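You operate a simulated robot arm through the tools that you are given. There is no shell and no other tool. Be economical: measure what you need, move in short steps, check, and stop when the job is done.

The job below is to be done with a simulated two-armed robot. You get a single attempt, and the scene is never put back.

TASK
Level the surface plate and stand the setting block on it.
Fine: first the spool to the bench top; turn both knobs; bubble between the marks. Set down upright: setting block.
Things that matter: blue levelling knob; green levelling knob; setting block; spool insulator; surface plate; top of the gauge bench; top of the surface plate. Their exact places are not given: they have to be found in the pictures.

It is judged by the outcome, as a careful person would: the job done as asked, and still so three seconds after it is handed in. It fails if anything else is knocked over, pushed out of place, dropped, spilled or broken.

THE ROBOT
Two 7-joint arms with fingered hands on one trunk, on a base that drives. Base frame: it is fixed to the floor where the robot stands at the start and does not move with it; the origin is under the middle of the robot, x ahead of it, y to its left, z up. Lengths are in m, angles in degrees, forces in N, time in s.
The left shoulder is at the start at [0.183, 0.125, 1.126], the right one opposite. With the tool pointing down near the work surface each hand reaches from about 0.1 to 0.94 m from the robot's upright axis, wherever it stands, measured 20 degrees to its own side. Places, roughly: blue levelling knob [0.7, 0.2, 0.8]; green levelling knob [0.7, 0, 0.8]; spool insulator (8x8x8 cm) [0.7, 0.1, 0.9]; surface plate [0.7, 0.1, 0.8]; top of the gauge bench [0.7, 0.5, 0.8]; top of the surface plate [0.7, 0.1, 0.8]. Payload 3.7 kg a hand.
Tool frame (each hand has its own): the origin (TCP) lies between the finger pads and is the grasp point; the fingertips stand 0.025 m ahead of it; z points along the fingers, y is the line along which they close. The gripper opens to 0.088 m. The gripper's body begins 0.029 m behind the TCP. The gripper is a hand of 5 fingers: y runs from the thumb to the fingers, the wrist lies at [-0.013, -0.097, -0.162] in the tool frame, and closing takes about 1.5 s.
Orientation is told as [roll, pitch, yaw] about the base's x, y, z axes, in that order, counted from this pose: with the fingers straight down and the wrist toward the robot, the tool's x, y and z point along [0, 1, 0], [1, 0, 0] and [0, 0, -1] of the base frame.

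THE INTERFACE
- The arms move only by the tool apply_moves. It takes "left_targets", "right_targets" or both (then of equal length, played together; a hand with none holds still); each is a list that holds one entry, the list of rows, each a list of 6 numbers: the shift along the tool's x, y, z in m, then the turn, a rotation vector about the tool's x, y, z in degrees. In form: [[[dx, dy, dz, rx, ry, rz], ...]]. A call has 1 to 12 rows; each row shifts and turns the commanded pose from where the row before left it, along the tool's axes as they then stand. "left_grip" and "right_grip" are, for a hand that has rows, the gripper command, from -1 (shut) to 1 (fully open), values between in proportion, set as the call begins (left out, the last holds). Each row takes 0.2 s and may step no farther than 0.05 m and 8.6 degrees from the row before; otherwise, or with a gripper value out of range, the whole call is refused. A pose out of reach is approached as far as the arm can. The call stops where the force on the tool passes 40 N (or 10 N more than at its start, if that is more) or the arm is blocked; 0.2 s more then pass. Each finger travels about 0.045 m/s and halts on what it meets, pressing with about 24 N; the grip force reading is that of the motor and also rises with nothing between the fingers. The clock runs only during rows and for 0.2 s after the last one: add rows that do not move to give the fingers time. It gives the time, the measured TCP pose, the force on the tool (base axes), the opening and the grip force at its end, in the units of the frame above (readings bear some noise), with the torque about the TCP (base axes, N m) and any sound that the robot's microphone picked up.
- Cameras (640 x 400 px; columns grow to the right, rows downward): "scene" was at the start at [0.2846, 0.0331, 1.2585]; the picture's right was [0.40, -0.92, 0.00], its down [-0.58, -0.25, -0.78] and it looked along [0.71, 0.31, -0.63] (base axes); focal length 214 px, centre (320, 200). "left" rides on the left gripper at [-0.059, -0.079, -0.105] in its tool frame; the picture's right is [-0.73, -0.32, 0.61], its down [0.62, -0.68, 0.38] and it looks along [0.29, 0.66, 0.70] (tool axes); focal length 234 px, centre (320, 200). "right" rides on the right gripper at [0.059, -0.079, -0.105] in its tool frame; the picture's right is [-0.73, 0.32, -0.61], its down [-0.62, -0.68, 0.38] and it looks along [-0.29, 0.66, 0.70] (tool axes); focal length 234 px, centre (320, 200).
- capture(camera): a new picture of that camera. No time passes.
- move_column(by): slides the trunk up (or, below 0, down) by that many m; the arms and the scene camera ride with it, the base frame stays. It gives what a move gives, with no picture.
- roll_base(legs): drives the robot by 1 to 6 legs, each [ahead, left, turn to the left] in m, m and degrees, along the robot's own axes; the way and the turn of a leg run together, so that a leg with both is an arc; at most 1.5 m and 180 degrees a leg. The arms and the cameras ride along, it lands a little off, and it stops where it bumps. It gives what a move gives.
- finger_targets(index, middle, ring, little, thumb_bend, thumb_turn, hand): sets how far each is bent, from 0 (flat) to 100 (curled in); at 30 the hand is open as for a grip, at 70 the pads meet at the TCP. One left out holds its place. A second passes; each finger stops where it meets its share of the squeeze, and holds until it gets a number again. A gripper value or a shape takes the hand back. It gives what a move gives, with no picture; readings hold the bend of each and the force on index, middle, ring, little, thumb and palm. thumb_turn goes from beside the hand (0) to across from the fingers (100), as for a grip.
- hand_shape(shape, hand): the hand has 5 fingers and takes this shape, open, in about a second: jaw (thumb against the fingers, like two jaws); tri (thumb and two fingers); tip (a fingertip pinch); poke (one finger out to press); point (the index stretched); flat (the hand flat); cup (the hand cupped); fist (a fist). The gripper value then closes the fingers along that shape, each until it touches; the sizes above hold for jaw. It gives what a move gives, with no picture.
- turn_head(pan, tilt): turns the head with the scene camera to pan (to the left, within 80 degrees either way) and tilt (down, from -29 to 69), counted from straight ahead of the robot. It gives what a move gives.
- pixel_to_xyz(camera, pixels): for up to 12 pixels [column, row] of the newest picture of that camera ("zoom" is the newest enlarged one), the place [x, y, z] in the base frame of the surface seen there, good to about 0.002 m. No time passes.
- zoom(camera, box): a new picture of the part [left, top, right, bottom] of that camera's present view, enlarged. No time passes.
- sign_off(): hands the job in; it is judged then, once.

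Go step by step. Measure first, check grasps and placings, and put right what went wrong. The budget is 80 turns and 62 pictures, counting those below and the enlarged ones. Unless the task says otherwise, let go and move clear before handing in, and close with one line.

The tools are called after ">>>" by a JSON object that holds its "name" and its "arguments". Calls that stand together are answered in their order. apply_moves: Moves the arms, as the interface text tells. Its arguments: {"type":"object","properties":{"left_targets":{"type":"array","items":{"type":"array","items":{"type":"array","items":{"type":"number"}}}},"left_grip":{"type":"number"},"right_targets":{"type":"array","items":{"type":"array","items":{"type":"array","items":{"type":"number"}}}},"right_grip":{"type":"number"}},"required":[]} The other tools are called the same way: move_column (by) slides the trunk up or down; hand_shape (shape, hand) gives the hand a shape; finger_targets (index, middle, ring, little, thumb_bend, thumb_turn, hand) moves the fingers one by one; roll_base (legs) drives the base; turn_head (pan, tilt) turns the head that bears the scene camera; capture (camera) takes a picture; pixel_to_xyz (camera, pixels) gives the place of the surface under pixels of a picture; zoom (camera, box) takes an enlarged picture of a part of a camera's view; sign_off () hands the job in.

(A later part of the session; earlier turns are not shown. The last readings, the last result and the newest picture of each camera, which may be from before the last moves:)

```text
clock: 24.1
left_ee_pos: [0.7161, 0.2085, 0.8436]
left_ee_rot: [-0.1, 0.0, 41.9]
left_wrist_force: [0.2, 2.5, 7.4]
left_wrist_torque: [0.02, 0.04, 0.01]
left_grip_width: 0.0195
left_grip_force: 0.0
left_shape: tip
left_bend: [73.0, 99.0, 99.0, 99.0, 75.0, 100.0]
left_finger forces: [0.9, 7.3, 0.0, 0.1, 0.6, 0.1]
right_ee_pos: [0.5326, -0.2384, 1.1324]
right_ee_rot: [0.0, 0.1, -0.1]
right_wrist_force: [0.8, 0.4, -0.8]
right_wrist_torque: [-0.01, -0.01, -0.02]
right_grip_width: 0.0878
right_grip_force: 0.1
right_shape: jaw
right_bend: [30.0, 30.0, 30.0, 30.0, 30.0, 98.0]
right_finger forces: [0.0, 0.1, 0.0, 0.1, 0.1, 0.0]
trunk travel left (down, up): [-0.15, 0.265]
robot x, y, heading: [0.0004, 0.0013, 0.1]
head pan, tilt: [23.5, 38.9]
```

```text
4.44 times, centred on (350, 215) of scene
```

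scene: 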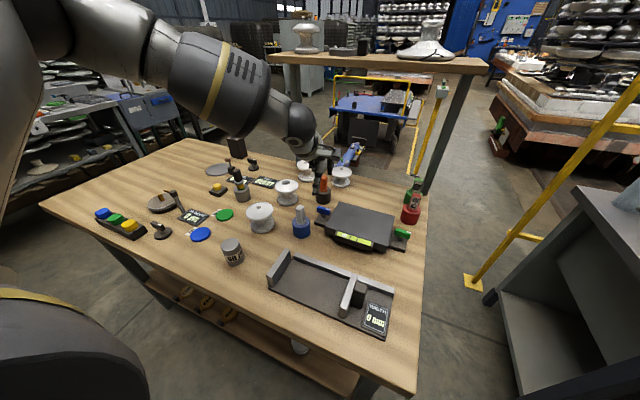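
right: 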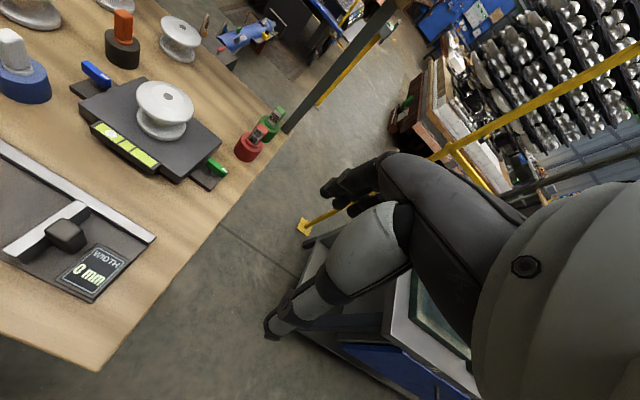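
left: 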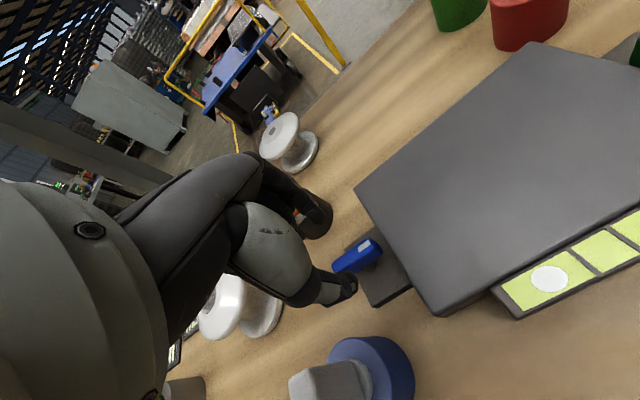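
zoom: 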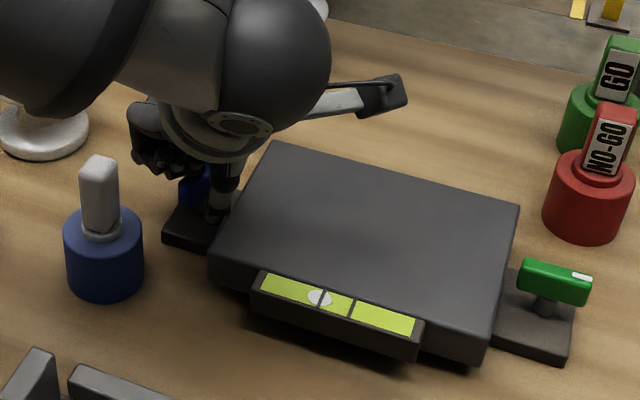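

The bubble is at 319 and blue is released. I'll raise the left hand, undo its yaw and move it away, then set the right hand to the pinch shape.

>>> {"name": "apply_moves", "arguments": {"left_targets": [[[0, 0, -0.015, 0, 0, 0], [0, 0, -0.03, 0, 0, 0], [0, 0, -0.04, 0, 0, 0], [0, 0, -0.04, 0, 0, 7], [0, 0, -0.04, 0, 0, 7], [0, 0, 0, 0, 0, 7], [0, 0, 0, 0, 0, 7], [0, 0, 0, 0, 0, 7], [0, 0, 0, 0, 0, 7], [0.045, -0.01, 0, 0, 0, 0], [0.045, -0.02, 0, 0, 0, 0], [0.045, -0.02, 0, 0, 0, 0]]]}}

>>> {"name": "hand_shape", "arguments": {"hand": "right", "shape": "tip"}}

>>> {"name": "apply_moves", "arguments": {"right_targets": [[[0.0285, 0.0227, 0.0216, 0, 0, 0], [0.0285, 0.0227, 0.0216, 0, 0, 0], [0.0285, 0.0227, 0.0216, 0, 0, 0], [0.0285, 0.0227, 0.0216, 0, 0, 0], [0.0285, 0.0227, 0.0216, 0, 0, 0], [0.0285, 0.0227, 0.0216, 0, 0, 0], [0.0285, 0.0227, 0.0216, 0, 0, 0], [0.0285, 0.0227, 0.0216, 0, 0, 0], [0, 0, 0, 0, 0, 0]]], "right_grip": -0.1}}

>>> {"name": "capture", "arguments": {"camera": "scene"}}

>>> {"name": "capture", "arguments": {"camera": "right"}}

```text
clock: 26.7
left_ee_pos: [0.6651, 0.3452, 1.006]
left_ee_rot: [-0.1, 0.0, -0.1]
left_wrist_force: [-0.6, -0.3, 0.1]
left_wrist_torque: [-0.01, 0.02, 0.01]
left_grip_width: 0.0199
left_grip_force: 0.0
left_shape: tip
left_bend: [73.0, 98.0, 99.0, 99.0, 74.0, 100.0]
left_finger forces: [0.0, 0.1, 0.1, 0.0, 0.0, 0.0]
right_ee_pos: [0.5339, -0.2381, 1.1335]
right_ee_rot: [-0.2, 0.0, 0.0]
right_wrist_force: [0.1, 0.5, -0.6]
right_wrist_torque: [-0.02, 0.01, -0.01]
right_grip_width: 0.0879
right_grip_force: 0.1
right_shape: jaw
right_bend: [30.0, 30.0, 30.0, 30.0, 30.0, 98.0]
right_finger forces: [0.0, 0.0, 0.1, 0.1, 0.0, 0.1]
trunk travel left (down, up): [-0.15, 0.265]
robot x, y, heading: [0.0002, 0.0022, 0.2]
head pan, tilt: [23.5, 38.9]
```

```text
clock: 27.6
left_ee_pos: [0.6666, 0.3453, 1.0075]
left_ee_rot: [0.0, 0.1, 0.0]
left_wrist_force: [0.8, 0.3, 0.9]
left_wrist_torque: [0.02, 0.01, -0.02]
left_grip_width: 0.02
left_grip_force: 0.1
left_shape: tip
left_bend: [73.0, 98.0, 99.0, 99.0, 74.0, 100.0]
left_finger forces: [0.0, 0.0, 0.0, 0.0, 0.1, 0.0]
right_ee_pos: [0.5343, -0.2391, 1.1322]
right_ee_rot: [0.0, 0.0, 0.0]
right_wrist_force: [0.0, 0.3, -0.2]
right_wrist_torque: [-0.01, 0.01, -0.02]
right_grip_width: 0.0879
right_grip_force: 0.1
right_shape: tip
right_bend: [30.0, 98.0, 99.0, 99.0, 30.0, 98.0]
right_finger forces: [0.1, 0.0, 0.0, 0.1, 0.1, 0.1]
trunk travel left (down, up): [-0.15, 0.265]
robot x, y, heading: [0.0001, 0.0019, 0.1]
head pan, tilt: [23.5, 38.9]
```

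```text
clock: 29.6
left_ee_pos: [0.6665, 0.3444, 1.0072]
left_ee_rot: [0.1, 0.0, 0.0]
left_wrist_force: [-0.3, -0.6, 0.6]
left_wrist_torque: [-0.04, -0.02, 0.01]
left_grip_width: 0.0197
left_grip_force: 0.0
left_shape: tip
left_bend: [73.0, 98.0, 99.0, 99.0, 74.0, 100.0]
left_finger forces: [0.1, 0.1, 0.1, 0.0, 0.0, 0.1]
right_ee_pos: [0.7156, -0.0124, 0.9601]
right_ee_rot: [0.0, 0.0, 0.1]
right_wrist_force: [0.2, 0.3, 1.3]
right_wrist_torque: [0.0, 0.02, -0.02]
right_grip_width: 0.04
right_grip_force: 0.0
right_shape: tip
right_bend: [73.0, 98.0, 99.0, 99.0, 71.0, 100.0]
right_finger forces: [0.1, 0.0, 0.0, 0.0, 0.0, 0.1]
trunk travel left (down, up): [-0.15, 0.265]
robot x, y, heading: [-0.0036, -0.0006, -0.0]
head pan, tilt: [23.5, 38.9]
```

```text
32 pictures are left
```

scene: 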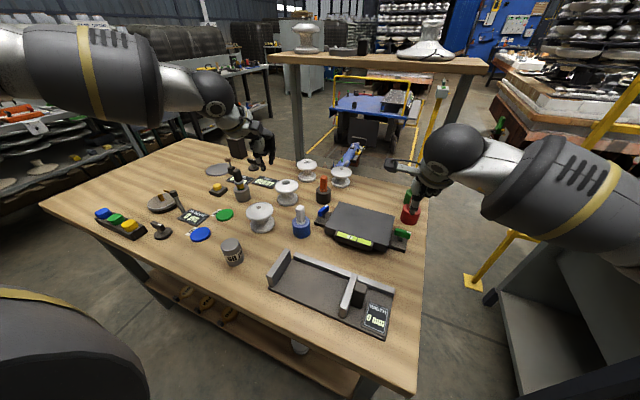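

```text
31 pictures are left
```

right: 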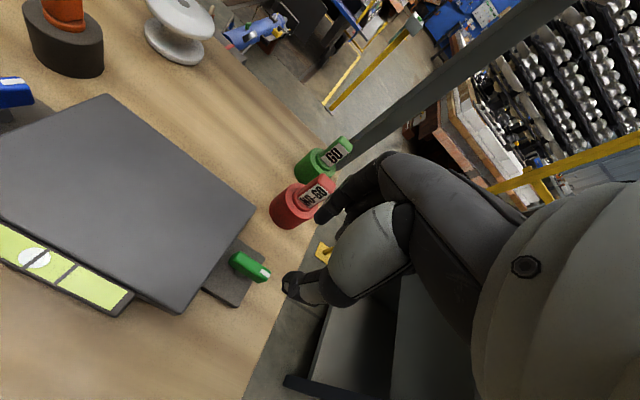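

The knob at (250,267) matches the right TCP projection. I'll measure the NO-GO gauge and the knob to check clearance.

>>> {"name": "pixel_to_xyz", "arguments": {"camera": "right", "pixels": [[250, 266], [238, 259], [264, 273], [290, 205], [300, 218], [318, 190], [308, 213], [215, 290]]}}

```text
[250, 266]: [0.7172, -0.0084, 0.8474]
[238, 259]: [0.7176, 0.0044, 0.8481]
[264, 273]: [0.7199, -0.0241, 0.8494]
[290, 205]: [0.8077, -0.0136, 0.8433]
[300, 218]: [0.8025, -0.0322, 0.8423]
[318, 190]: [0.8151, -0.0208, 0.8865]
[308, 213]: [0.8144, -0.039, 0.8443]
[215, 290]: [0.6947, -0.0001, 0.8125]
```

The NO-GO peg at (0.815,-0.02) leaves a few centimetres. I'll lower partway and check.

>>> {"name": "apply_moves", "arguments": {"right_targets": [[[0.002, 0.0015, 0.03, 0, 0, 0], [0, 0, 0.03, 0, 0, 0], [0, 0, 0.025, 0, 0, 0], [0, 0, 0, 0, 0, 0]]]}}

>>> {"name": "capture", "arguments": {"camera": "right"}}

>>> {"name": "zoom", "arguments": {"camera": "scene", "box": [320, 160, 440, 260]}}

```text
clock: 30.6
left_ee_pos: [0.6661, 0.3446, 1.0066]
left_ee_rot: [0.0, 0.1, 0.0]
left_wrist_force: [0.3, 0.4, 0.3]
left_wrist_torque: [0.0, 0.02, -0.03]
left_grip_width: 0.0197
left_grip_force: 0.0
left_shape: tip
left_bend: [73.0, 98.0, 99.0, 99.0, 74.0, 100.0]
left_finger forces: [0.0, 0.0, 0.0, 0.1, 0.0, 0.0]
right_ee_pos: [0.7188, -0.0101, 0.8729]
right_ee_rot: [0.0, 0.0, 0.0]
right_wrist_force: [0.3, 0.9, 0.0]
right_wrist_torque: [-0.02, 0.0, -0.04]
right_grip_width: 0.0399
right_grip_force: 0.0
right_shape: tip
right_bend: [73.0, 98.0, 99.0, 99.0, 71.0, 100.0]
right_finger forces: [0.2, 0.0, 0.0, 0.1, 0.0, 0.0]
trunk travel left (down, up): [-0.15, 0.265]
robot x, y, heading: [0.0007, 0.0022, -0.1]
head pan, tilt: [23.5, 38.9]
```

```text
30 pictures are left
```

right: 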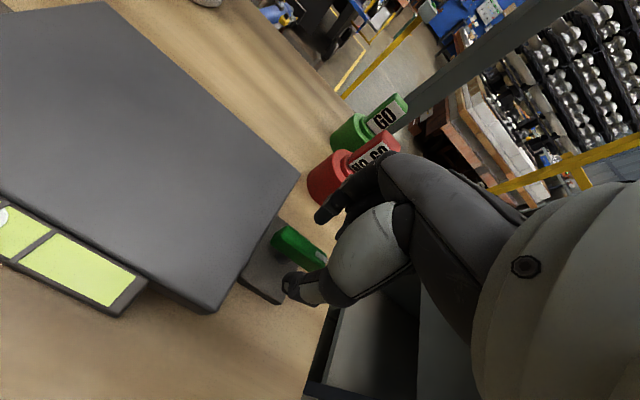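

```text
4.00 times, centred on (380, 210) of scene
```

zoom: 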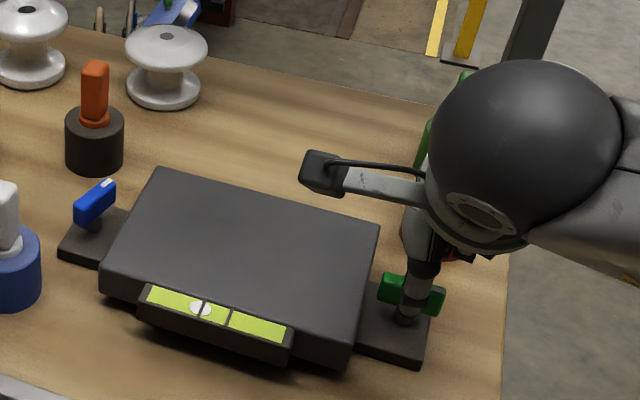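

There is still clear space. I'll go down to 0.845 and close the pinch.

>>> {"name": "apply_moves", "arguments": {"right_targets": [[[0, 0, 0.012, 0, 0, 0], [0, 0, 0.01, 0, 0, 0], [0, 0, 0.006, 0, 0, 0], [0, 0, 0, 0, 0, 0]]]}}

>>> {"name": "apply_moves", "arguments": {"right_targets": [[[0, 0, 0, 0, 0, 0], [0, 0, 0, 0, 0, 0], [0, 0, 0, 0, 0, 0], [0, 0, 0, 0, 0, 0], [0, 0, 0, 0, 0, 0], [0, 0, 0, 0, 0, 0]]], "right_grip": -1}}

>>> {"name": "capture", "arguments": {"camera": "right"}}

```text
clock: 31.6
left_ee_pos: [0.6669, 0.3459, 1.0075]
left_ee_rot: [0.0, -0.1, 0.0]
left_wrist_force: [-0.3, -0.1, 0.4]
left_wrist_torque: [0.05, 0.01, -0.02]
left_grip_width: 0.0197
left_grip_force: 0.0
left_shape: tip
left_bend: [73.0, 98.0, 99.0, 99.0, 74.0, 100.0]
left_finger forces: [0.0, 0.0, 0.1, 0.0, 0.0, 0.0]
right_ee_pos: [0.7163, -0.0102, 0.8476]
right_ee_rot: [0.0, 0.1, -0.1]
right_wrist_force: [0.6, 0.0, 0.3]
right_wrist_torque: [0.01, -0.01, -0.05]
right_grip_width: 0.04
right_grip_force: 0.0
right_shape: tip
right_bend: [73.0, 98.0, 99.0, 99.0, 71.0, 100.0]
right_finger forces: [0.0, 0.0, 0.0, 0.0, 0.0, 0.1]
trunk travel left (down, up): [-0.15, 0.265]
robot x, y, heading: [-0.0012, -0.0002, 0.0]
head pan, tilt: [23.5, 38.9]
```

```text
clock: 33.0
left_ee_pos: [0.6669, 0.3448, 1.0053]
left_ee_rot: [0.1, 0.1, 0.0]
left_wrist_force: [0.2, 0.0, -0.7]
left_wrist_torque: [0.01, 0.02, 0.0]
left_grip_width: 0.0198
left_grip_force: 0.2
left_shape: tip
left_bend: [73.0, 98.0, 99.0, 99.0, 74.0, 100.0]
left_finger forces: [0.1, 0.0, 0.0, 0.0, 0.0, 0.0]
right_ee_pos: [0.7173, -0.0104, 0.8456]
right_ee_rot: [0.0, 0.1, 0.0]
right_wrist_force: [-0.4, -0.3, -2.8]
right_wrist_torque: [0.0, -0.01, -0.01]
right_grip_width: 0.0063
right_grip_force: 24.2
right_shape: tip
right_bend: [72.0, 100.0, 100.0, 100.0, 71.0, 100.0]
right_finger forces: [22.1, 0.0, 0.0, 0.1, 21.6, 0.1]
trunk travel left (down, up): [-0.15, 0.265]
robot x, y, heading: [0.0024, -0.0013, 0.1]
head pan, tilt: [23.5, 38.9]
```

```text
28 pictures are left
```

right: 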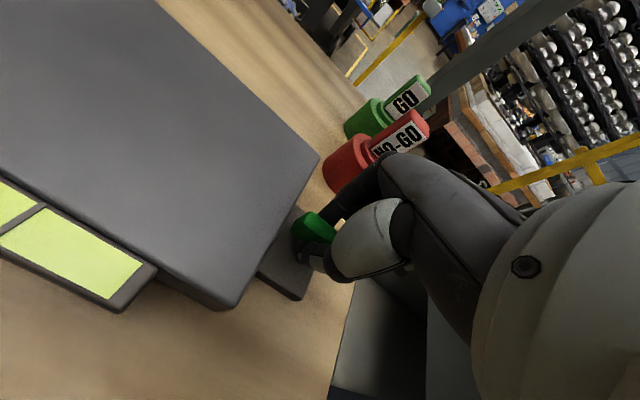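

Green is pinched firmly. I'll turn 18° clockwise in small rows and watch the bubble and the NO-GO gauge.

>>> {"name": "apply_moves", "arguments": {"right_targets": [[[0, 0, 0, 0, 0, 6], [0, 0, 0, 0, 0, 6], [0, 0, 0, 0, 0, 6], [0, 0, 0, 0, 0, 0]]]}}

>>> {"name": "zoom", "arguments": {"camera": "scene", "box": [290, 170, 410, 260]}}

>>> {"name": "capture", "arguments": {"camera": "right"}}

```text
clock: 34.0
left_ee_pos: [0.6665, 0.345, 1.0057]
left_ee_rot: [-0.1, 0.1, 0.0]
left_wrist_force: [-0.1, -0.1, -1.1]
left_wrist_torque: [-0.02, -0.03, -0.01]
left_grip_width: 0.0199
left_grip_force: 0.0
left_shape: tip
left_bend: [73.0, 98.0, 99.0, 99.0, 74.0, 100.0]
left_finger forces: [0.1, 0.0, 0.0, 0.0, 0.0, 0.0]
right_ee_pos: [0.7166, -0.0093, 0.8452]
right_ee_rot: [0.0, 0.1, -17.9]
right_wrist_force: [5.4, 2.9, -6.8]
right_wrist_torque: [0.04, -0.12, 0.04]
right_grip_width: 0.0061
right_grip_force: 23.7
right_shape: tip
right_bend: [72.0, 100.0, 100.0, 100.0, 71.0, 100.0]
right_finger forces: [25.2, 0.1, 0.0, 0.1, 20.7, 0.0]
trunk travel left (down, up): [-0.15, 0.265]
robot x, y, heading: [0.0015, -0.0007, 0.4]
head pan, tilt: [23.5, 38.9]
```

```text
4.44 times, centred on (350, 215) of scene
```

zoom: 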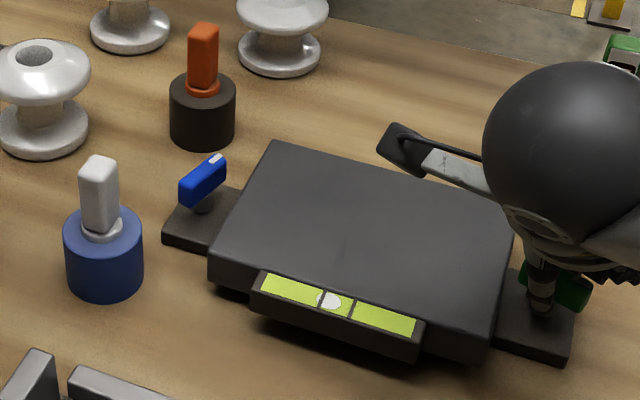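

```text
26 pictures are left
```

right: 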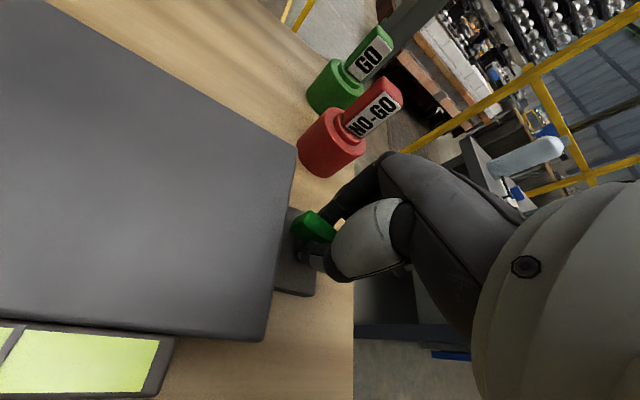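

Clockwise on green moves the bubble to the centre (319→329). About 11° more should finish it.

>>> {"name": "apply_moves", "arguments": {"right_targets": [[[0, 0, 0, 0, 0, 6], [0, 0, 0, 0, 0, 5], [0, 0, 0, 0, 0, 0]]]}}

>>> {"name": "zoom", "arguments": {"camera": "scene", "box": [330, 220, 390, 260]}}

```text
clock: 34.8
left_ee_pos: [0.6668, 0.3452, 1.0055]
left_ee_rot: [0.0, 0.2, 0.0]
left_wrist_force: [0.0, 0.3, 0.5]
left_wrist_torque: [-0.04, -0.01, 0.01]
left_grip_width: 0.0196
left_grip_force: 0.0
left_shape: tip
left_bend: [73.0, 98.0, 99.0, 99.0, 74.0, 100.0]
left_finger forces: [0.0, 0.0, 0.0, 0.0, 0.0, 0.0]
right_ee_pos: [0.7171, -0.0095, 0.8456]
right_ee_rot: [-0.1, 0.0, -29.0]
right_wrist_force: [7.4, 3.3, -4.3]
right_wrist_torque: [0.08, -0.1, 0.03]
right_grip_width: 0.0064
right_grip_force: 24.1
right_shape: tip
right_bend: [72.0, 100.0, 100.0, 100.0, 71.0, 100.0]
right_finger forces: [26.2, 0.1, 0.1, 0.0, 21.3, 0.1]
trunk travel left (down, up): [-0.15, 0.265]
robot x, y, heading: [-0.0019, 0.0014, -0.2]
head pan, tilt: [23.5, 38.9]
```

```text
10.00 times, centred on (360, 240) of scene
```

zoom: 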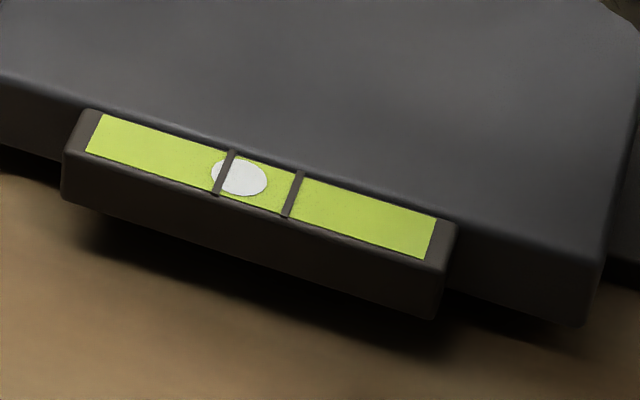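

The bubble centre is at 239, with the marks at 225 and 293 and their middle at 259. The bubble may lag, so I'll wait and look again.

>>> {"name": "apply_moves", "arguments": {"right_targets": [[[0, 0, 0, 0, 0, 0], [0, 0, 0, 0, 0, 0], [0, 0, 0, 0, 0, 0], [0, 0, 0, 0, 0, 0], [0, 0, 0, 0, 0, 0], [0, 0, 0, 0, 0, 0], [0, 0, 0, 0, 0, 0]]]}}

>>> {"name": "zoom", "arguments": {"camera": "scene", "box": [330, 220, 390, 260]}}

```text
clock: 36.4
left_ee_pos: [0.6667, 0.3445, 1.0041]
left_ee_rot: [-0.1, 0.1, -0.1]
left_wrist_force: [0.2, -0.1, 0.0]
left_wrist_torque: [-0.03, 0.02, 0.02]
left_grip_width: 0.0198
left_grip_force: 0.0
left_shape: tip
left_bend: [73.0, 98.0, 99.0, 99.0, 74.0, 100.0]
left_finger forces: [0.1, 0.0, 0.0, 0.0, 0.0, 0.0]
right_ee_pos: [0.718, -0.0095, 0.8462]
right_ee_rot: [-0.1, 0.1, -29.0]
right_wrist_force: [7.3, 3.3, -5.5]
right_wrist_torque: [0.02, -0.15, 0.02]
right_grip_width: 0.006
right_grip_force: 23.8
right_shape: tip
right_bend: [72.0, 100.0, 100.0, 100.0, 71.0, 100.0]
right_finger forces: [26.8, 0.0, 0.1, 0.1, 20.7, 0.0]
trunk travel left (down, up): [-0.15, 0.265]
robot x, y, heading: [-0.0004, -0.0027, 0.1]
head pan, tilt: [23.5, 38.9]
```

```text
10.00 times, centred on (360, 240) of scene
```

zoom: 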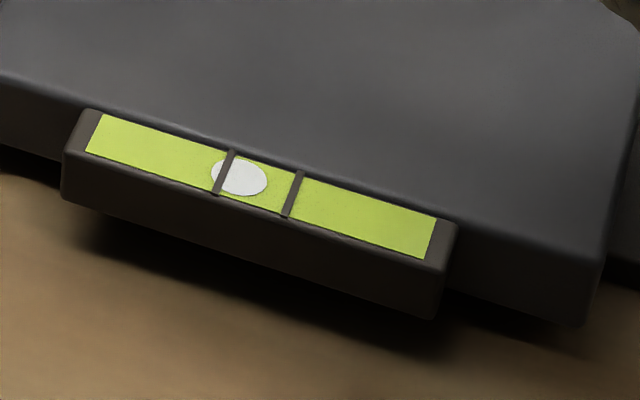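

The bubble hasn't moved since the last turn, so the fingers may be slipping. I'll check the green knob's actual angle.

>>> {"name": "zoom", "arguments": {"camera": "scene", "box": [380, 215, 430, 250]}}

>>> {"name": "zoom", "arguments": {"camera": "right", "box": [220, 160, 400, 310]}}

```text
11.43 times, centred on (405, 232) of scene
```

zoom: 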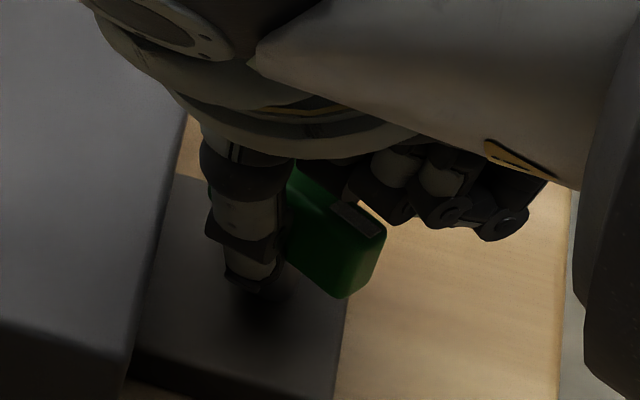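

```text
2.67 times, centred on (310, 235) of right
```

zoom: 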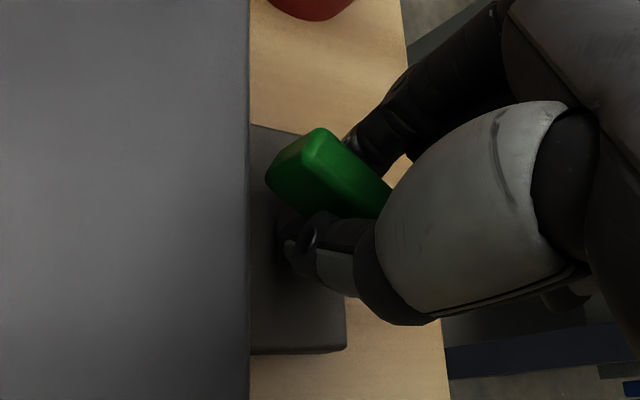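

The knob did follow the hand, so the response may be stepped or have backlash. I'll turn another 10° and look.

>>> {"name": "apply_moves", "arguments": {"right_targets": [[[0, 0, 0, 0, 0, 5], [0, 0, 0, 0, 0, 5], [0, 0, 0, 0, 0, 0], [0, 0, 0, 0, 0, 0]]]}}

>>> {"name": "zoom", "arguments": {"camera": "scene", "box": [330, 220, 390, 260]}}

```text
clock: 37.4
left_ee_pos: [0.6656, 0.345, 1.0058]
left_ee_rot: [0.0, 0.0, 0.0]
left_wrist_force: [-0.4, -0.5, -0.4]
left_wrist_torque: [0.01, 0.02, 0.0]
left_grip_width: 0.0198
left_grip_force: 0.1
left_shape: tip
left_bend: [73.0, 98.0, 99.0, 99.0, 74.0, 100.0]
left_finger forces: [0.0, 0.1, 0.1, 0.0, 0.0, 0.0]
right_ee_pos: [0.7171, -0.0102, 0.8454]
right_ee_rot: [-0.1, 0.0, -39.0]
right_wrist_force: [5.9, 1.6, -3.5]
right_wrist_torque: [0.07, -0.11, 0.03]
right_grip_width: 0.0059
right_grip_force: 23.8
right_shape: tip
right_bend: [72.0, 100.0, 100.0, 100.0, 71.0, 100.0]
right_finger forces: [25.0, 0.1, 0.1, 0.0, 22.0, 0.0]
trunk travel left (down, up): [-0.15, 0.265]
robot x, y, heading: [-0.0017, 0.0032, -0.1]
head pan, tilt: [23.5, 38.9]
```

```text
10.00 times, centred on (360, 240) of scene
```

zoom: 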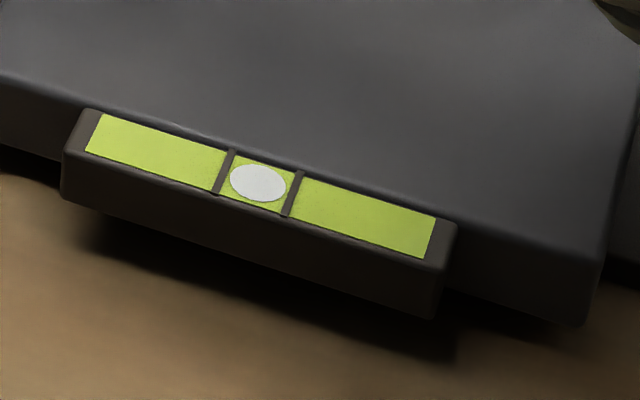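

The bubble is centred (258 vs 259). I'll release green, lift and retract the right arm.

>>> {"name": "apply_moves", "arguments": {"right_targets": [[[0, 0, 0, 0, 0, 0], [0, 0, 0, 0, 0, 0], [0, 0, 0, 0, 0, 0], [0, 0, -0.015, 0, 0, 0], [0, 0, -0.03, 0, 0, 0], [0, 0, -0.045, 0, 0, 0], [0, 0, -0.045, 0, 0, 0], [0, 0, -0.045, 0, 0, 0]]], "right_grip": -0.55}}

>>> {"name": "apply_moves", "arguments": {"right_targets": [[[0, 0, 0, 0, 0, -8], [0, 0, 0, 0, 0, -8], [0, 0, 0, 0, 0, -8], [0, 0, 0, 0, 0, -8], [0, 0, 0, 0, 0, -7], [-0.035, -0.03, -0.01, 0, 0, 0], [-0.035, -0.03, -0.01, 0, 0, 0], [-0.035, -0.03, -0.01, 0, 0, 0], [-0.035, -0.03, -0.01, 0, 0, 0], [-0.035, -0.03, -0.01, 0, 0, 0], [0, 0, 0, 0, 0, 0]]]}}

>>> {"name": "hand_shape", "arguments": {"hand": "left", "shape": "jaw"}}

>>> {"name": "capture", "arguments": {"camera": "scene"}}

>>> {"name": "zoom", "arguments": {"camera": "scene", "box": [290, 170, 410, 260]}}

>>> {"name": "zoom", "arguments": {"camera": "scene", "box": [190, 200, 290, 275]}}

```text
clock: 39.2
left_ee_pos: [0.6645, 0.3457, 1.0076]
left_ee_rot: [0.0, 0.0, 0.0]
left_wrist_force: [-0.8, 0.3, -0.2]
left_wrist_torque: [0.04, 0.0, -0.04]
left_grip_width: 0.0199
left_grip_force: 0.1
left_shape: tip
left_bend: [73.0, 98.0, 99.0, 99.0, 74.0, 100.0]
left_finger forces: [0.0, 0.0, 0.0, 0.1, 0.0, 0.0]
right_ee_pos: [0.7166, -0.0104, 1.0271]
right_ee_rot: [0.0, 0.0, -39.0]
right_wrist_force: [0.3, 0.6, 0.0]
right_wrist_torque: [0.04, -0.07, 0.0]
right_grip_width: 0.0198
right_grip_force: 0.0
right_shape: tip
right_bend: [73.0, 98.0, 99.0, 99.0, 74.0, 100.0]
right_finger forces: [0.0, 0.0, 0.0, 0.0, 0.0, 0.0]
trunk travel left (down, up): [-0.15, 0.265]
robot x, y, heading: [0.0019, -0.0007, -0.1]
head pan, tilt: [23.5, 38.9]
```

```text
clock: 41.6
left_ee_pos: [0.6668, 0.3446, 1.0062]
left_ee_rot: [0.0, 0.1, 0.0]
left_wrist_force: [-0.6, 0.9, 1.2]
left_wrist_torque: [0.03, 0.01, -0.01]
left_grip_width: 0.0197
left_grip_force: 0.1
left_shape: tip
left_bend: [73.0, 98.0, 99.0, 99.0, 74.0, 100.0]
left_finger forces: [0.1, 0.0, 0.1, 0.0, 0.0, 0.0]
right_ee_pos: [0.5656, -0.1852, 1.0755]
right_ee_rot: [-0.1, 0.1, 0.1]
right_wrist_force: [1.0, -0.1, 0.5]
right_wrist_torque: [0.0, 0.03, 0.05]
right_grip_width: 0.0198
right_grip_force: 0.1
right_shape: tip
right_bend: [73.0, 98.0, 99.0, 99.0, 74.0, 100.0]
right_finger forces: [0.0, 0.0, 0.1, 0.0, 0.0, 0.0]
trunk travel left (down, up): [-0.15, 0.265]
robot x, y, heading: [0.0009, -0.0006, -0.1]
head pan, tilt: [23.5, 38.9]
```

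```text
clock: 42.5
left_ee_pos: [0.6662, 0.3449, 1.0053]
left_ee_rot: [0.0, 0.0, 0.1]
left_wrist_force: [0.0, -0.5, -0.1]
left_wrist_torque: [0.01, 0.0, -0.01]
left_grip_width: 0.0875
left_grip_force: 0.1
left_shape: jaw
left_bend: [30.0, 30.0, 30.0, 30.0, 30.0, 98.0]
left_finger forces: [0.1, 0.1, 0.1, 0.0, 0.1, 0.1]
right_ee_pos: [0.5651, -0.1855, 1.0759]
right_ee_rot: [0.0, 0.1, 0.0]
right_wrist_force: [0.5, 0.5, -0.2]
right_wrist_torque: [0.02, 0.02, -0.04]
right_grip_width: 0.0197
right_grip_force: 0.0
right_shape: tip
right_bend: [73.0, 98.0, 99.0, 99.0, 74.0, 100.0]
right_finger forces: [0.0, 0.1, 0.0, 0.0, 0.0, 0.0]
trunk travel left (down, up): [-0.15, 0.265]
robot x, y, heading: [-0.0006, -0.0003, 0.3]
head pan, tilt: [23.5, 38.9]
```

```text
20 pictures are left
```

scene: 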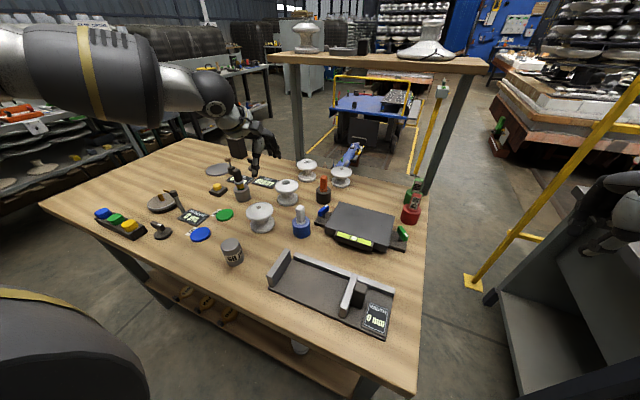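

```text
4.44 times, centred on (350, 215) of scene
```

zoom: 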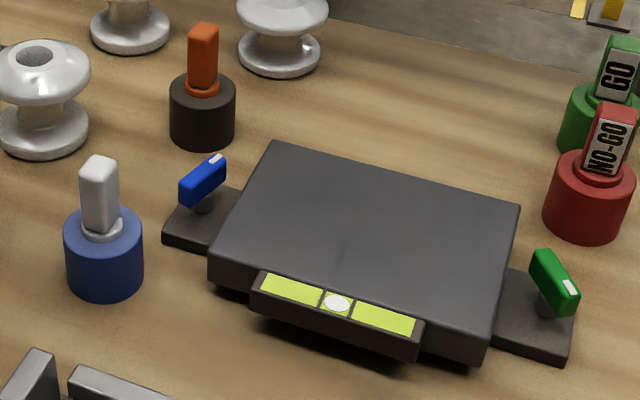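

```text
5.33 times, centred on (240, 238) of scene
```

zoom: 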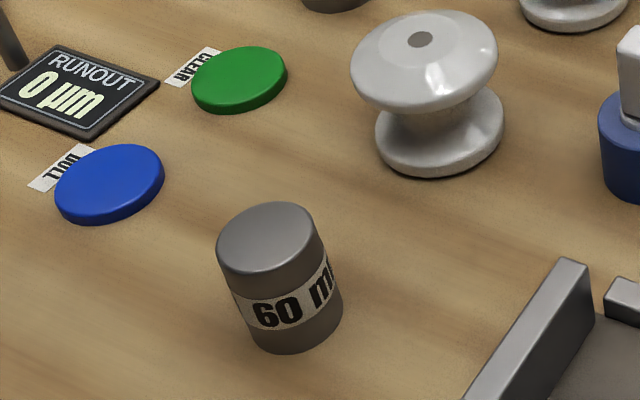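

The bubble is still centred with both hands away. Now I'll locate the 60 mm block's axis and its neighbours.

>>> {"name": "pixel_to_xyz", "arguments": {"camera": "zoom", "pixels": [[267, 240], [222, 250], [316, 225], [262, 208], [265, 272], [160, 175], [125, 160], [290, 345], [570, 265], [430, 45], [395, 165], [250, 310]]}}

```text
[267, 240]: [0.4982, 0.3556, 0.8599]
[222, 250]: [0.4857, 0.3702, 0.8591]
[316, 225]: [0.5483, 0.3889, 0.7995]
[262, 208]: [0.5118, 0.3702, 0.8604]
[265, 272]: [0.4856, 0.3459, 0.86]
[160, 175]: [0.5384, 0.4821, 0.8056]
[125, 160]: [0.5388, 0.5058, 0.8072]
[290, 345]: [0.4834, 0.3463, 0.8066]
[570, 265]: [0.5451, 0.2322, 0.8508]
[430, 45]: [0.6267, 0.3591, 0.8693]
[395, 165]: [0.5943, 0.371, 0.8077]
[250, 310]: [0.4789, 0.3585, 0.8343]
```

Block axis is (0.498,0.356) with its top at 0.860. I'll move the left hand above it, partly closed, and lower partway.

>>> {"name": "apply_moves", "arguments": {"left_targets": [[[0.0028, -0.042, 0, 0, 0, 0], [0.0028, -0.042, 0, 0, 0, 0], [0.0028, -0.042, 0, 0, 0, 0], [0.0028, -0.042, 0, 0, 0, 0], [0, 0, 0.04, 0, 0, 0], [0, 0, 0.04, 0, 0, 0], [0, 0, 0.02, 0, 0, 0], [0, 0, 0, 0, 0, 0]]], "left_grip": 0.6}}

>>> {"name": "capture", "arguments": {"camera": "left"}}

>>> {"name": "zoom", "arguments": {"camera": "scene", "box": [170, 180, 310, 280]}}

```text
clock: 44.3
left_ee_pos: [0.4979, 0.3575, 0.9079]
left_ee_rot: [0.0, 0.0, 0.0]
left_wrist_force: [-0.3, 0.2, 0.2]
left_wrist_torque: [0.03, 0.0, 0.03]
left_grip_width: 0.0705
left_grip_force: 0.1
left_shape: jaw
left_bend: [27.0, 34.0, 31.0, 33.0, 49.0, 99.0]
left_finger forces: [0.0, 0.0, 0.0, 0.1, 0.0, 0.1]
right_ee_pos: [0.5658, -0.1848, 1.0758]
right_ee_rot: [0.0, 0.1, 0.0]
right_wrist_force: [0.0, -0.6, 0.0]
right_wrist_torque: [0.0, -0.01, 0.03]
right_grip_width: 0.0199
right_grip_force: 0.1
right_shape: tip
right_bend: [73.0, 98.0, 99.0, 99.0, 74.0, 100.0]
right_finger forces: [0.0, 0.0, 0.0, 0.0, 0.1, 0.0]
trunk travel left (down, up): [-0.15, 0.265]
robot x, y, heading: [-0.0015, -0.0013, 0.1]
head pan, tilt: [23.5, 38.9]
```

```text
17 pictures are left
```

left: 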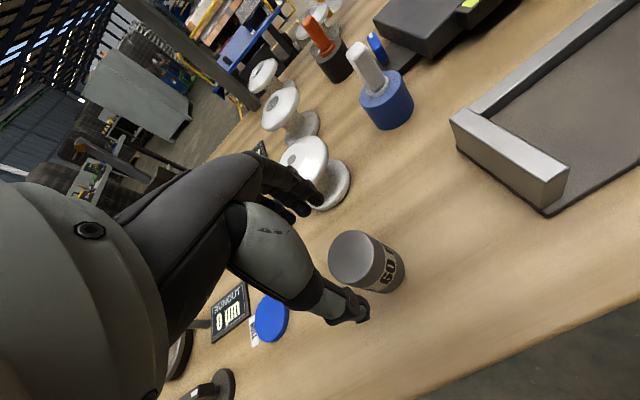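

```text
4.00 times, centred on (240, 230) of scene
```

zoom: 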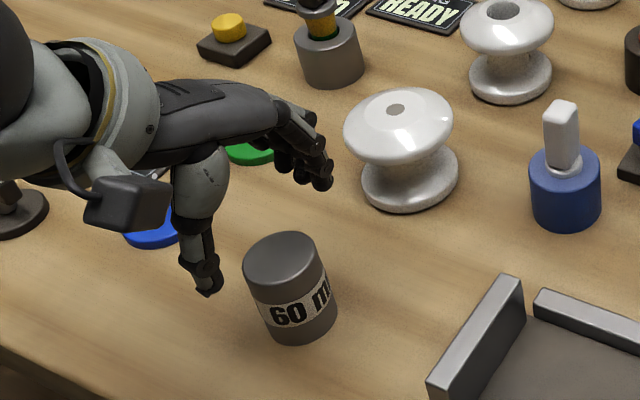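

The block is right under the TCP. I'll check the fingertip distance to the spool, since they look close at (315,195).

>>> {"name": "pixel_to_xyz", "arguments": {"camera": "left", "pixels": [[312, 192], [318, 200], [302, 208], [322, 180], [335, 205], [360, 305], [352, 257]]}}

```text
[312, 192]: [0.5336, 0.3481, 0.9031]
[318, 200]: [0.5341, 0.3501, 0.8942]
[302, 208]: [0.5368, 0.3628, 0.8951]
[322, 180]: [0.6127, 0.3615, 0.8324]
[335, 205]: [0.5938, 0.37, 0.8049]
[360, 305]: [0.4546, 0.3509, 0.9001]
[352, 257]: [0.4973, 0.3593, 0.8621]
```

There is ample clearance (fingers at x 0.535, spool at 0.59). I'll lower to TCP ≈0.836 and grip.

>>> {"name": "apply_moves", "arguments": {"left_targets": [[[0, 0, 0.03, 0, 0, 0], [0, 0, 0.025, 0, 0, 0], [0, 0, 0.017, 0, 0, 0], [0, 0, 0, 0, 0, 0]]]}}

>>> {"name": "apply_moves", "arguments": {"left_targets": [[[0, 0, 0, 0, 0, 0], [0, 0, 0, 0, 0, 0], [0, 0, 0, 0, 0, 0], [0, 0, 0, 0, 0, 0], [0, 0, 0, 0, 0, 0], [0, 0, 0, 0, 0, 0], [0, 0, 0, 0, 0, 0]]], "left_grip": -1}}

>>> {"name": "capture", "arguments": {"camera": "left"}}

```text
clock: 45.3
left_ee_pos: [0.4997, 0.3565, 0.8369]
left_ee_rot: [0.0, -0.1, -0.1]
left_wrist_force: [0.3, 0.0, 0.4]
left_wrist_torque: [0.01, -0.02, -0.01]
left_grip_width: 0.0707
left_grip_force: 0.1
left_shape: jaw
left_bend: [27.0, 34.0, 31.0, 33.0, 49.0, 99.0]
left_finger forces: [0.0, 0.0, 0.0, 0.0, 0.0, 0.0]
right_ee_pos: [0.5656, -0.1846, 1.0768]
right_ee_rot: [0.0, 0.1, -0.1]
right_wrist_force: [0.2, 0.3, 0.4]
right_wrist_torque: [-0.02, 0.02, 0.0]
right_grip_width: 0.02
right_grip_force: 0.1
right_shape: tip
right_bend: [73.0, 98.0, 99.0, 99.0, 74.0, 100.0]
right_finger forces: [0.0, 0.1, 0.0, 0.1, 0.1, 0.0]
trunk travel left (down, up): [-0.15, 0.265]
robot x, y, heading: [-0.0018, 0.0005, 0.1]
head pan, tilt: [23.5, 38.9]
```

```text
clock: 46.9
left_ee_pos: [0.4988, 0.3571, 0.8362]
left_ee_rot: [0.0, 0.1, -0.1]
left_wrist_force: [-1.3, -1.0, -0.6]
left_wrist_torque: [0.03, 0.01, -0.02]
left_grip_width: 0.0349
left_grip_force: 23.9
left_shape: jaw
left_bend: [74.0, 47.0, 51.0, 48.0, 74.0, 100.0]
left_finger forces: [11.2, 7.6, 0.2, 0.0, 20.6, 0.0]
right_ee_pos: [0.566, -0.1843, 1.0761]
right_ee_rot: [0.0, 0.0, 0.0]
right_wrist_force: [-0.3, 0.3, 0.0]
right_wrist_torque: [0.02, 0.0, -0.01]
right_grip_width: 0.0196
right_grip_force: 0.1
right_shape: tip
right_bend: [73.0, 98.0, 99.0, 99.0, 74.0, 100.0]
right_finger forces: [0.0, 0.1, 0.0, 0.0, 0.1, 0.0]
trunk travel left (down, up): [-0.15, 0.265]
robot x, y, heading: [0.0022, 0.0016, -0.0]
head pan, tilt: [23.5, 38.9]
```

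```text
15 pictures are left
```

left: 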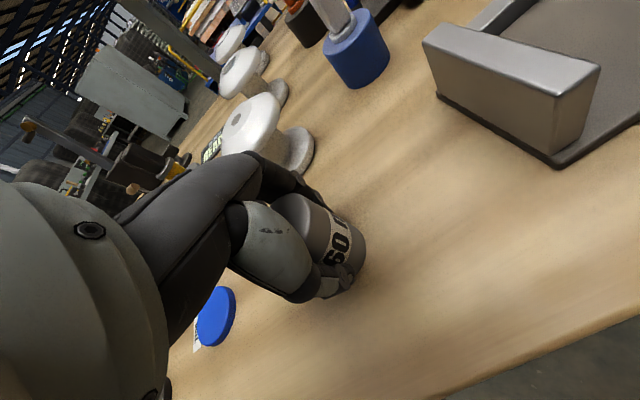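

Gripped. I'll lift and check it is upright.

>>> {"name": "apply_moves", "arguments": {"left_targets": [[[0, 0, -0.01, 0, 0, 0], [0, 0, -0.02, 0, 0, 0], [0, 0, -0.03, 0, 0, 0], [0, 0, -0.04, 0, 0, 0], [0, 0, -0.04, 0, 0, 0], [0, 0, 0, 0, 0, 0]]]}}

>>> {"name": "zoom", "arguments": {"camera": "scene", "box": [170, 160, 310, 260]}}

```text
clock: 48.3
left_ee_pos: [0.4998, 0.358, 0.9777]
left_ee_rot: [-0.1, 0.2, 0.0]
left_wrist_force: [0.4, -0.1, -4.8]
left_wrist_torque: [-0.01, 0.02, -0.02]
left_grip_width: 0.0347
left_grip_force: 23.4
left_shape: jaw
left_bend: [74.0, 47.0, 53.0, 49.0, 74.0, 100.0]
left_finger forces: [11.5, 7.0, 1.7, 0.0, 20.7, 0.0]
right_ee_pos: [0.5653, -0.1855, 1.0762]
right_ee_rot: [0.0, 0.1, 0.0]
right_wrist_force: [-0.2, -0.5, 0.6]
right_wrist_torque: [0.02, -0.01, 0.01]
right_grip_width: 0.0198
right_grip_force: 0.0
right_shape: tip
right_bend: [73.0, 98.0, 99.0, 99.0, 74.0, 100.0]
right_finger forces: [0.1, 0.0, 0.0, 0.1, 0.0, 0.0]
trunk travel left (down, up): [-0.15, 0.265]
robot x, y, heading: [-0.0006, 0.0014, -0.1]
head pan, tilt: [23.5, 38.9]
```

```text
4.00 times, centred on (240, 210) of scene
```

zoom: 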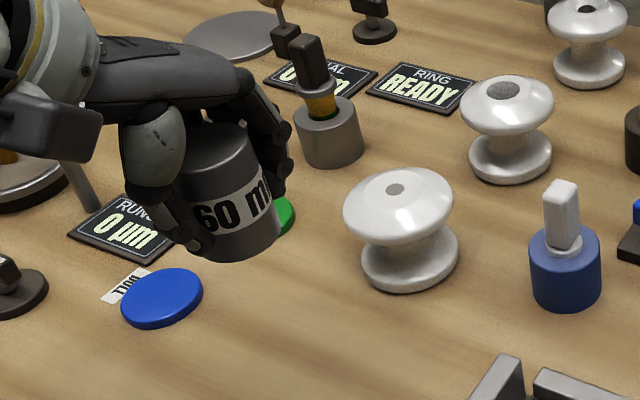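

Held upright. I'll carry it over the centre of the plate and lower to just above.

>>> {"name": "apply_moves", "arguments": {"left_targets": [[[-0.0322, 0.0269, 0, 0, 0, 0], [-0.0322, 0.0269, 0, 0, 0, 0], [-0.0322, 0.0269, 0, 0, 0, 0], [-0.0322, 0.0269, 0, 0, 0, 0], [-0.0322, 0.0269, 0, 0, 0, 0], [-0.0322, 0.0269, 0, 0, 0, 0], [-0.0322, 0.0269, 0, 0, 0, 0], [-0.0322, 0.0269, 0, 0, 0, 0], [0, 0, 0, 0, 0, 0], [0, 0, 0.04, 0, 0, 0], [0, 0, 0.04, 0, 0, 0], [0, 0, 0.01, 0, 0, 0]]]}}

>>> {"name": "zoom", "arguments": {"camera": "scene", "box": [290, 160, 430, 260]}}

>>> {"name": "capture", "arguments": {"camera": "left"}}

```text
clock: 50.9
left_ee_pos: [0.713, 0.0998, 0.8859]
left_ee_rot: [0.1, 0.0, 0.0]
left_wrist_force: [0.6, 0.4, -5.0]
left_wrist_torque: [0.0, 0.02, -0.04]
left_grip_width: 0.0344
left_grip_force: 23.7
left_shape: jaw
left_bend: [74.0, 47.0, 53.0, 49.0, 74.0, 100.0]
left_finger forces: [11.7, 7.4, 1.9, 0.0, 20.4, 0.0]
right_ee_pos: [0.5666, -0.1843, 1.0764]
right_ee_rot: [0.0, 0.0, 0.0]
right_wrist_force: [-1.3, -0.6, -0.3]
right_wrist_torque: [0.04, -0.04, 0.0]
right_grip_width: 0.0198
right_grip_force: 0.0
right_shape: tip
right_bend: [73.0, 98.0, 99.0, 99.0, 74.0, 100.0]
right_finger forces: [0.1, 0.0, 0.0, 0.0, 0.0, 0.0]
trunk travel left (down, up): [-0.15, 0.265]
robot x, y, heading: [-0.0006, 0.0044, -0.2]
head pan, tilt: [23.5, 38.9]
```

```text
4.00 times, centred on (360, 210) of scene
```

zoom: 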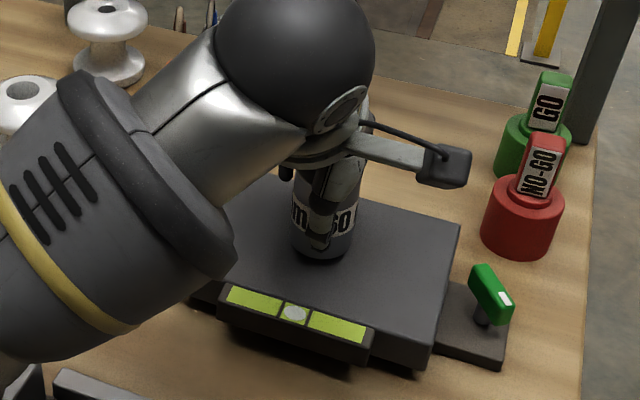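

```text
12 pictures are left
```

left: 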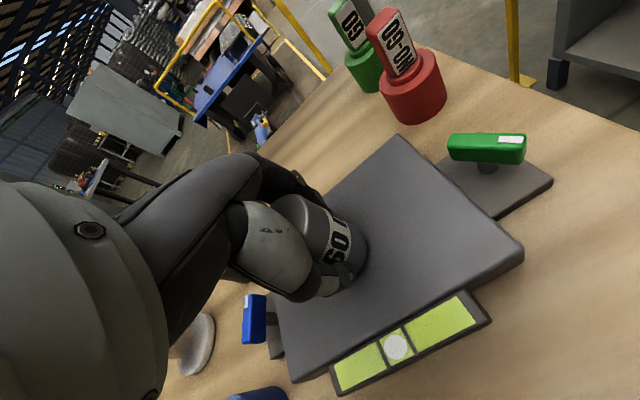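

The block is over the plate, about 1 cm up. I'll lower in small steps to contact.

>>> {"name": "apply_moves", "arguments": {"left_targets": [[[0, 0, 0.004, 0, 0, 0], [0, 0, 0.002, 0, 0, 0], [0, 0, 0.0015, 0, 0, 0], [0, 0, 0, 0, 0, 0]]]}}

```text
clock: 51.9
left_ee_pos: [0.7138, 0.0998, 0.8784]
left_ee_rot: [0.0, 0.1, 0.0]
left_wrist_force: [0.0, -0.4, -4.9]
left_wrist_torque: [-0.02, 0.0, 0.02]
left_grip_width: 0.0344
left_grip_force: 23.5
left_shape: jaw
left_bend: [74.0, 47.0, 53.0, 49.0, 74.0, 100.0]
left_finger forces: [11.8, 7.4, 1.9, 0.1, 20.4, 0.0]
right_ee_pos: [0.5669, -0.1849, 1.0755]
right_ee_rot: [0.0, 0.0, 0.0]
right_wrist_force: [0.7, 0.9, 0.2]
right_wrist_torque: [0.03, 0.0, 0.03]
right_grip_width: 0.02
right_grip_force: 0.0
right_shape: tip
right_bend: [73.0, 98.0, 99.0, 99.0, 74.0, 100.0]
right_finger forces: [0.0, 0.0, 0.1, 0.0, 0.0, 0.0]
trunk travel left (down, up): [-0.15, 0.265]
robot x, y, heading: [-0.0005, -0.0014, 0.0]
head pan, tilt: [23.5, 38.9]
```

>>> {"name": "apply_moves", "arguments": {"left_targets": [[[0, 0, 0.0015, 0, 0, 0], [0, 0, 0, 0, 0, 0]]]}}

>>> {"name": "apply_moves", "arguments": {"left_targets": [[[0, 0, 0.001, 0, 0, 0], [0, 0, 0, 0, 0, 0]]]}}

```text
clock: 52.5
left_ee_pos: [0.7141, 0.099, 0.8768]
left_ee_rot: [0.0, 0.1, -0.1]
left_wrist_force: [-0.7, -0.7, -0.6]
left_wrist_torque: [-0.02, -0.05, 0.01]
left_grip_width: 0.0344
left_grip_force: 23.6
left_shape: jaw
left_bend: [74.0, 47.0, 53.0, 49.0, 74.0, 100.0]
left_finger forces: [11.5, 7.4, 1.9, 0.0, 21.1, 0.1]
right_ee_pos: [0.5654, -0.185, 1.0764]
right_ee_rot: [0.0, -0.1, -0.1]
right_wrist_force: [-0.2, 0.1, 0.0]
right_wrist_torque: [0.0, -0.01, 0.0]
right_grip_width: 0.02
right_grip_force: 0.1
right_shape: tip
right_bend: [73.0, 98.0, 99.0, 99.0, 74.0, 100.0]
right_finger forces: [0.1, 0.1, 0.0, 0.0, 0.0, 0.0]
trunk travel left (down, up): [-0.15, 0.265]
robot x, y, heading: [-0.0025, -0.0013, 0.3]
head pan, tilt: [23.5, 38.9]
```

```text
clock: 53.1
left_ee_pos: [0.7149, 0.0989, 0.8775]
left_ee_rot: [-0.1, -0.1, 0.0]
left_wrist_force: [0.8, -1.5, 4.3]
left_wrist_torque: [0.0, -0.09, -0.02]
left_grip_width: 0.035
left_grip_force: 24.5
left_shape: jaw
left_bend: [74.0, 47.0, 53.0, 49.0, 74.0, 100.0]
left_finger forces: [12.5, 7.9, 2.0, 0.0, 21.0, 0.1]
right_ee_pos: [0.5665, -0.1852, 1.0769]
right_ee_rot: [-0.1, -0.1, 0.0]
right_wrist_force: [-0.3, -0.8, 0.1]
right_wrist_torque: [0.02, 0.01, 0.01]
right_grip_width: 0.0199
right_grip_force: 0.0
right_shape: tip
right_bend: [73.0, 98.0, 99.0, 99.0, 74.0, 100.0]
right_finger forces: [0.0, 0.1, 0.0, 0.0, 0.0, 0.0]
trunk travel left (down, up): [-0.15, 0.265]
robot x, y, heading: [0.0024, -0.0015, -0.1]
head pan, tilt: [23.5, 38.9]
```

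The block is resting on the plate (force changed to +4 N). I'll open, wait, and lift away.

>>> {"name": "apply_moves", "arguments": {"left_targets": [[[0, 0, 0, 0, 0, 0], [0, 0, 0, 0, 0, 0], [0, 0, 0, 0, 0, 0], [0, 0, 0, 0, 0, 0], [0, 0, 0, 0, 0, 0], [0, 0, 0, 0, 0, 0], [0, 0, 0, 0, 0, 0], [0, 0, -0.01, 0, 0, 0], [0, 0, -0.03, 0, 0, 0], [0, 0, -0.04, 0, 0, 0], [0, 0, -0.04, 0, 0, 0], [0, 0, -0.03, 0, 0, 0]]], "left_grip": 0.9}}

>>> {"name": "apply_moves", "arguments": {"left_targets": [[[0.04, -0.025, 0, 0, 0, 0], [0.04, -0.025, 0, 0, 0, 0], [0.04, -0.025, 0, 0, 0, 0], [0.04, -0.025, 0, 0, 0, 0], [0.04, -0.025, 0, 0, 0, 0], [0.04, -0.025, 0, 0, 0, 0], [0, 0, 0, 0, 0, 0]]]}}

>>> {"name": "capture", "arguments": {"camera": "scene"}}

>>> {"name": "zoom", "arguments": {"camera": "scene", "box": [290, 170, 410, 260]}}

```text
clock: 55.7
left_ee_pos: [0.7134, 0.0996, 1.0266]
left_ee_rot: [-0.1, 0.1, 0.0]
left_wrist_force: [0.5, 0.8, -0.4]
left_wrist_torque: [0.0, 0.02, 0.01]
left_grip_width: 0.0827
left_grip_force: 0.0
left_shape: jaw
left_bend: [32.0, 31.0, 30.0, 31.0, 31.0, 98.0]
left_finger forces: [0.1, 0.1, 0.1, 0.0, 0.1, 0.1]
right_ee_pos: [0.5646, -0.1852, 1.0758]
right_ee_rot: [0.0, 0.0, 0.0]
right_wrist_force: [0.1, 0.2, -0.1]
right_wrist_torque: [0.0, -0.01, 0.03]
right_grip_width: 0.0198
right_grip_force: 0.1
right_shape: tip
right_bend: [73.0, 98.0, 99.0, 99.0, 74.0, 100.0]
right_finger forces: [0.0, 0.0, 0.0, 0.1, 0.0, 0.0]
trunk travel left (down, up): [-0.15, 0.265]
robot x, y, heading: [-0.0003, -0.0038, 0.0]
head pan, tilt: [23.5, 38.9]
```

```text
clock: 57.3
left_ee_pos: [0.566, 0.3396, 1.0245]
left_ee_rot: [0.0, 0.0, -0.1]
left_wrist_force: [0.1, 0.0, 0.1]
left_wrist_torque: [-0.02, 0.0, 0.0]
left_grip_width: 0.0829
left_grip_force: 0.1
left_shape: jaw
left_bend: [32.0, 31.0, 30.0, 31.0, 31.0, 98.0]
left_finger forces: [0.1, 0.1, 0.0, 0.1, 0.1, 0.0]
right_ee_pos: [0.5645, -0.186, 1.0757]
right_ee_rot: [-0.1, 0.1, 0.0]
right_wrist_force: [-0.2, -0.1, -0.2]
right_wrist_torque: [-0.03, -0.02, 0.04]
right_grip_width: 0.0196
right_grip_force: 0.1
right_shape: tip
right_bend: [73.0, 98.0, 99.0, 99.0, 74.0, 100.0]
right_finger forces: [0.0, 0.0, 0.1, 0.0, 0.1, 0.1]
trunk travel left (down, up): [-0.15, 0.265]
robot x, y, heading: [0.0023, 0.0006, 0.1]
head pan, tilt: [23.5, 38.9]
```

```text
11 pictures are left
```

scene: 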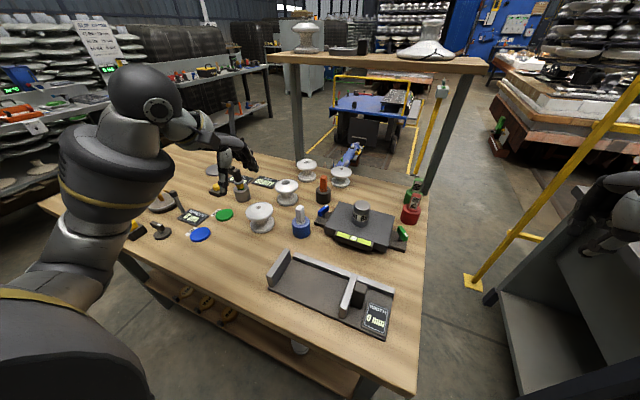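

```text
4.44 times, centred on (350, 215) of scene
```

zoom: 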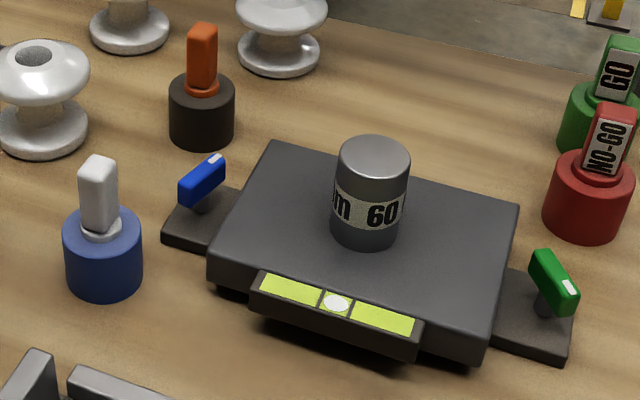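

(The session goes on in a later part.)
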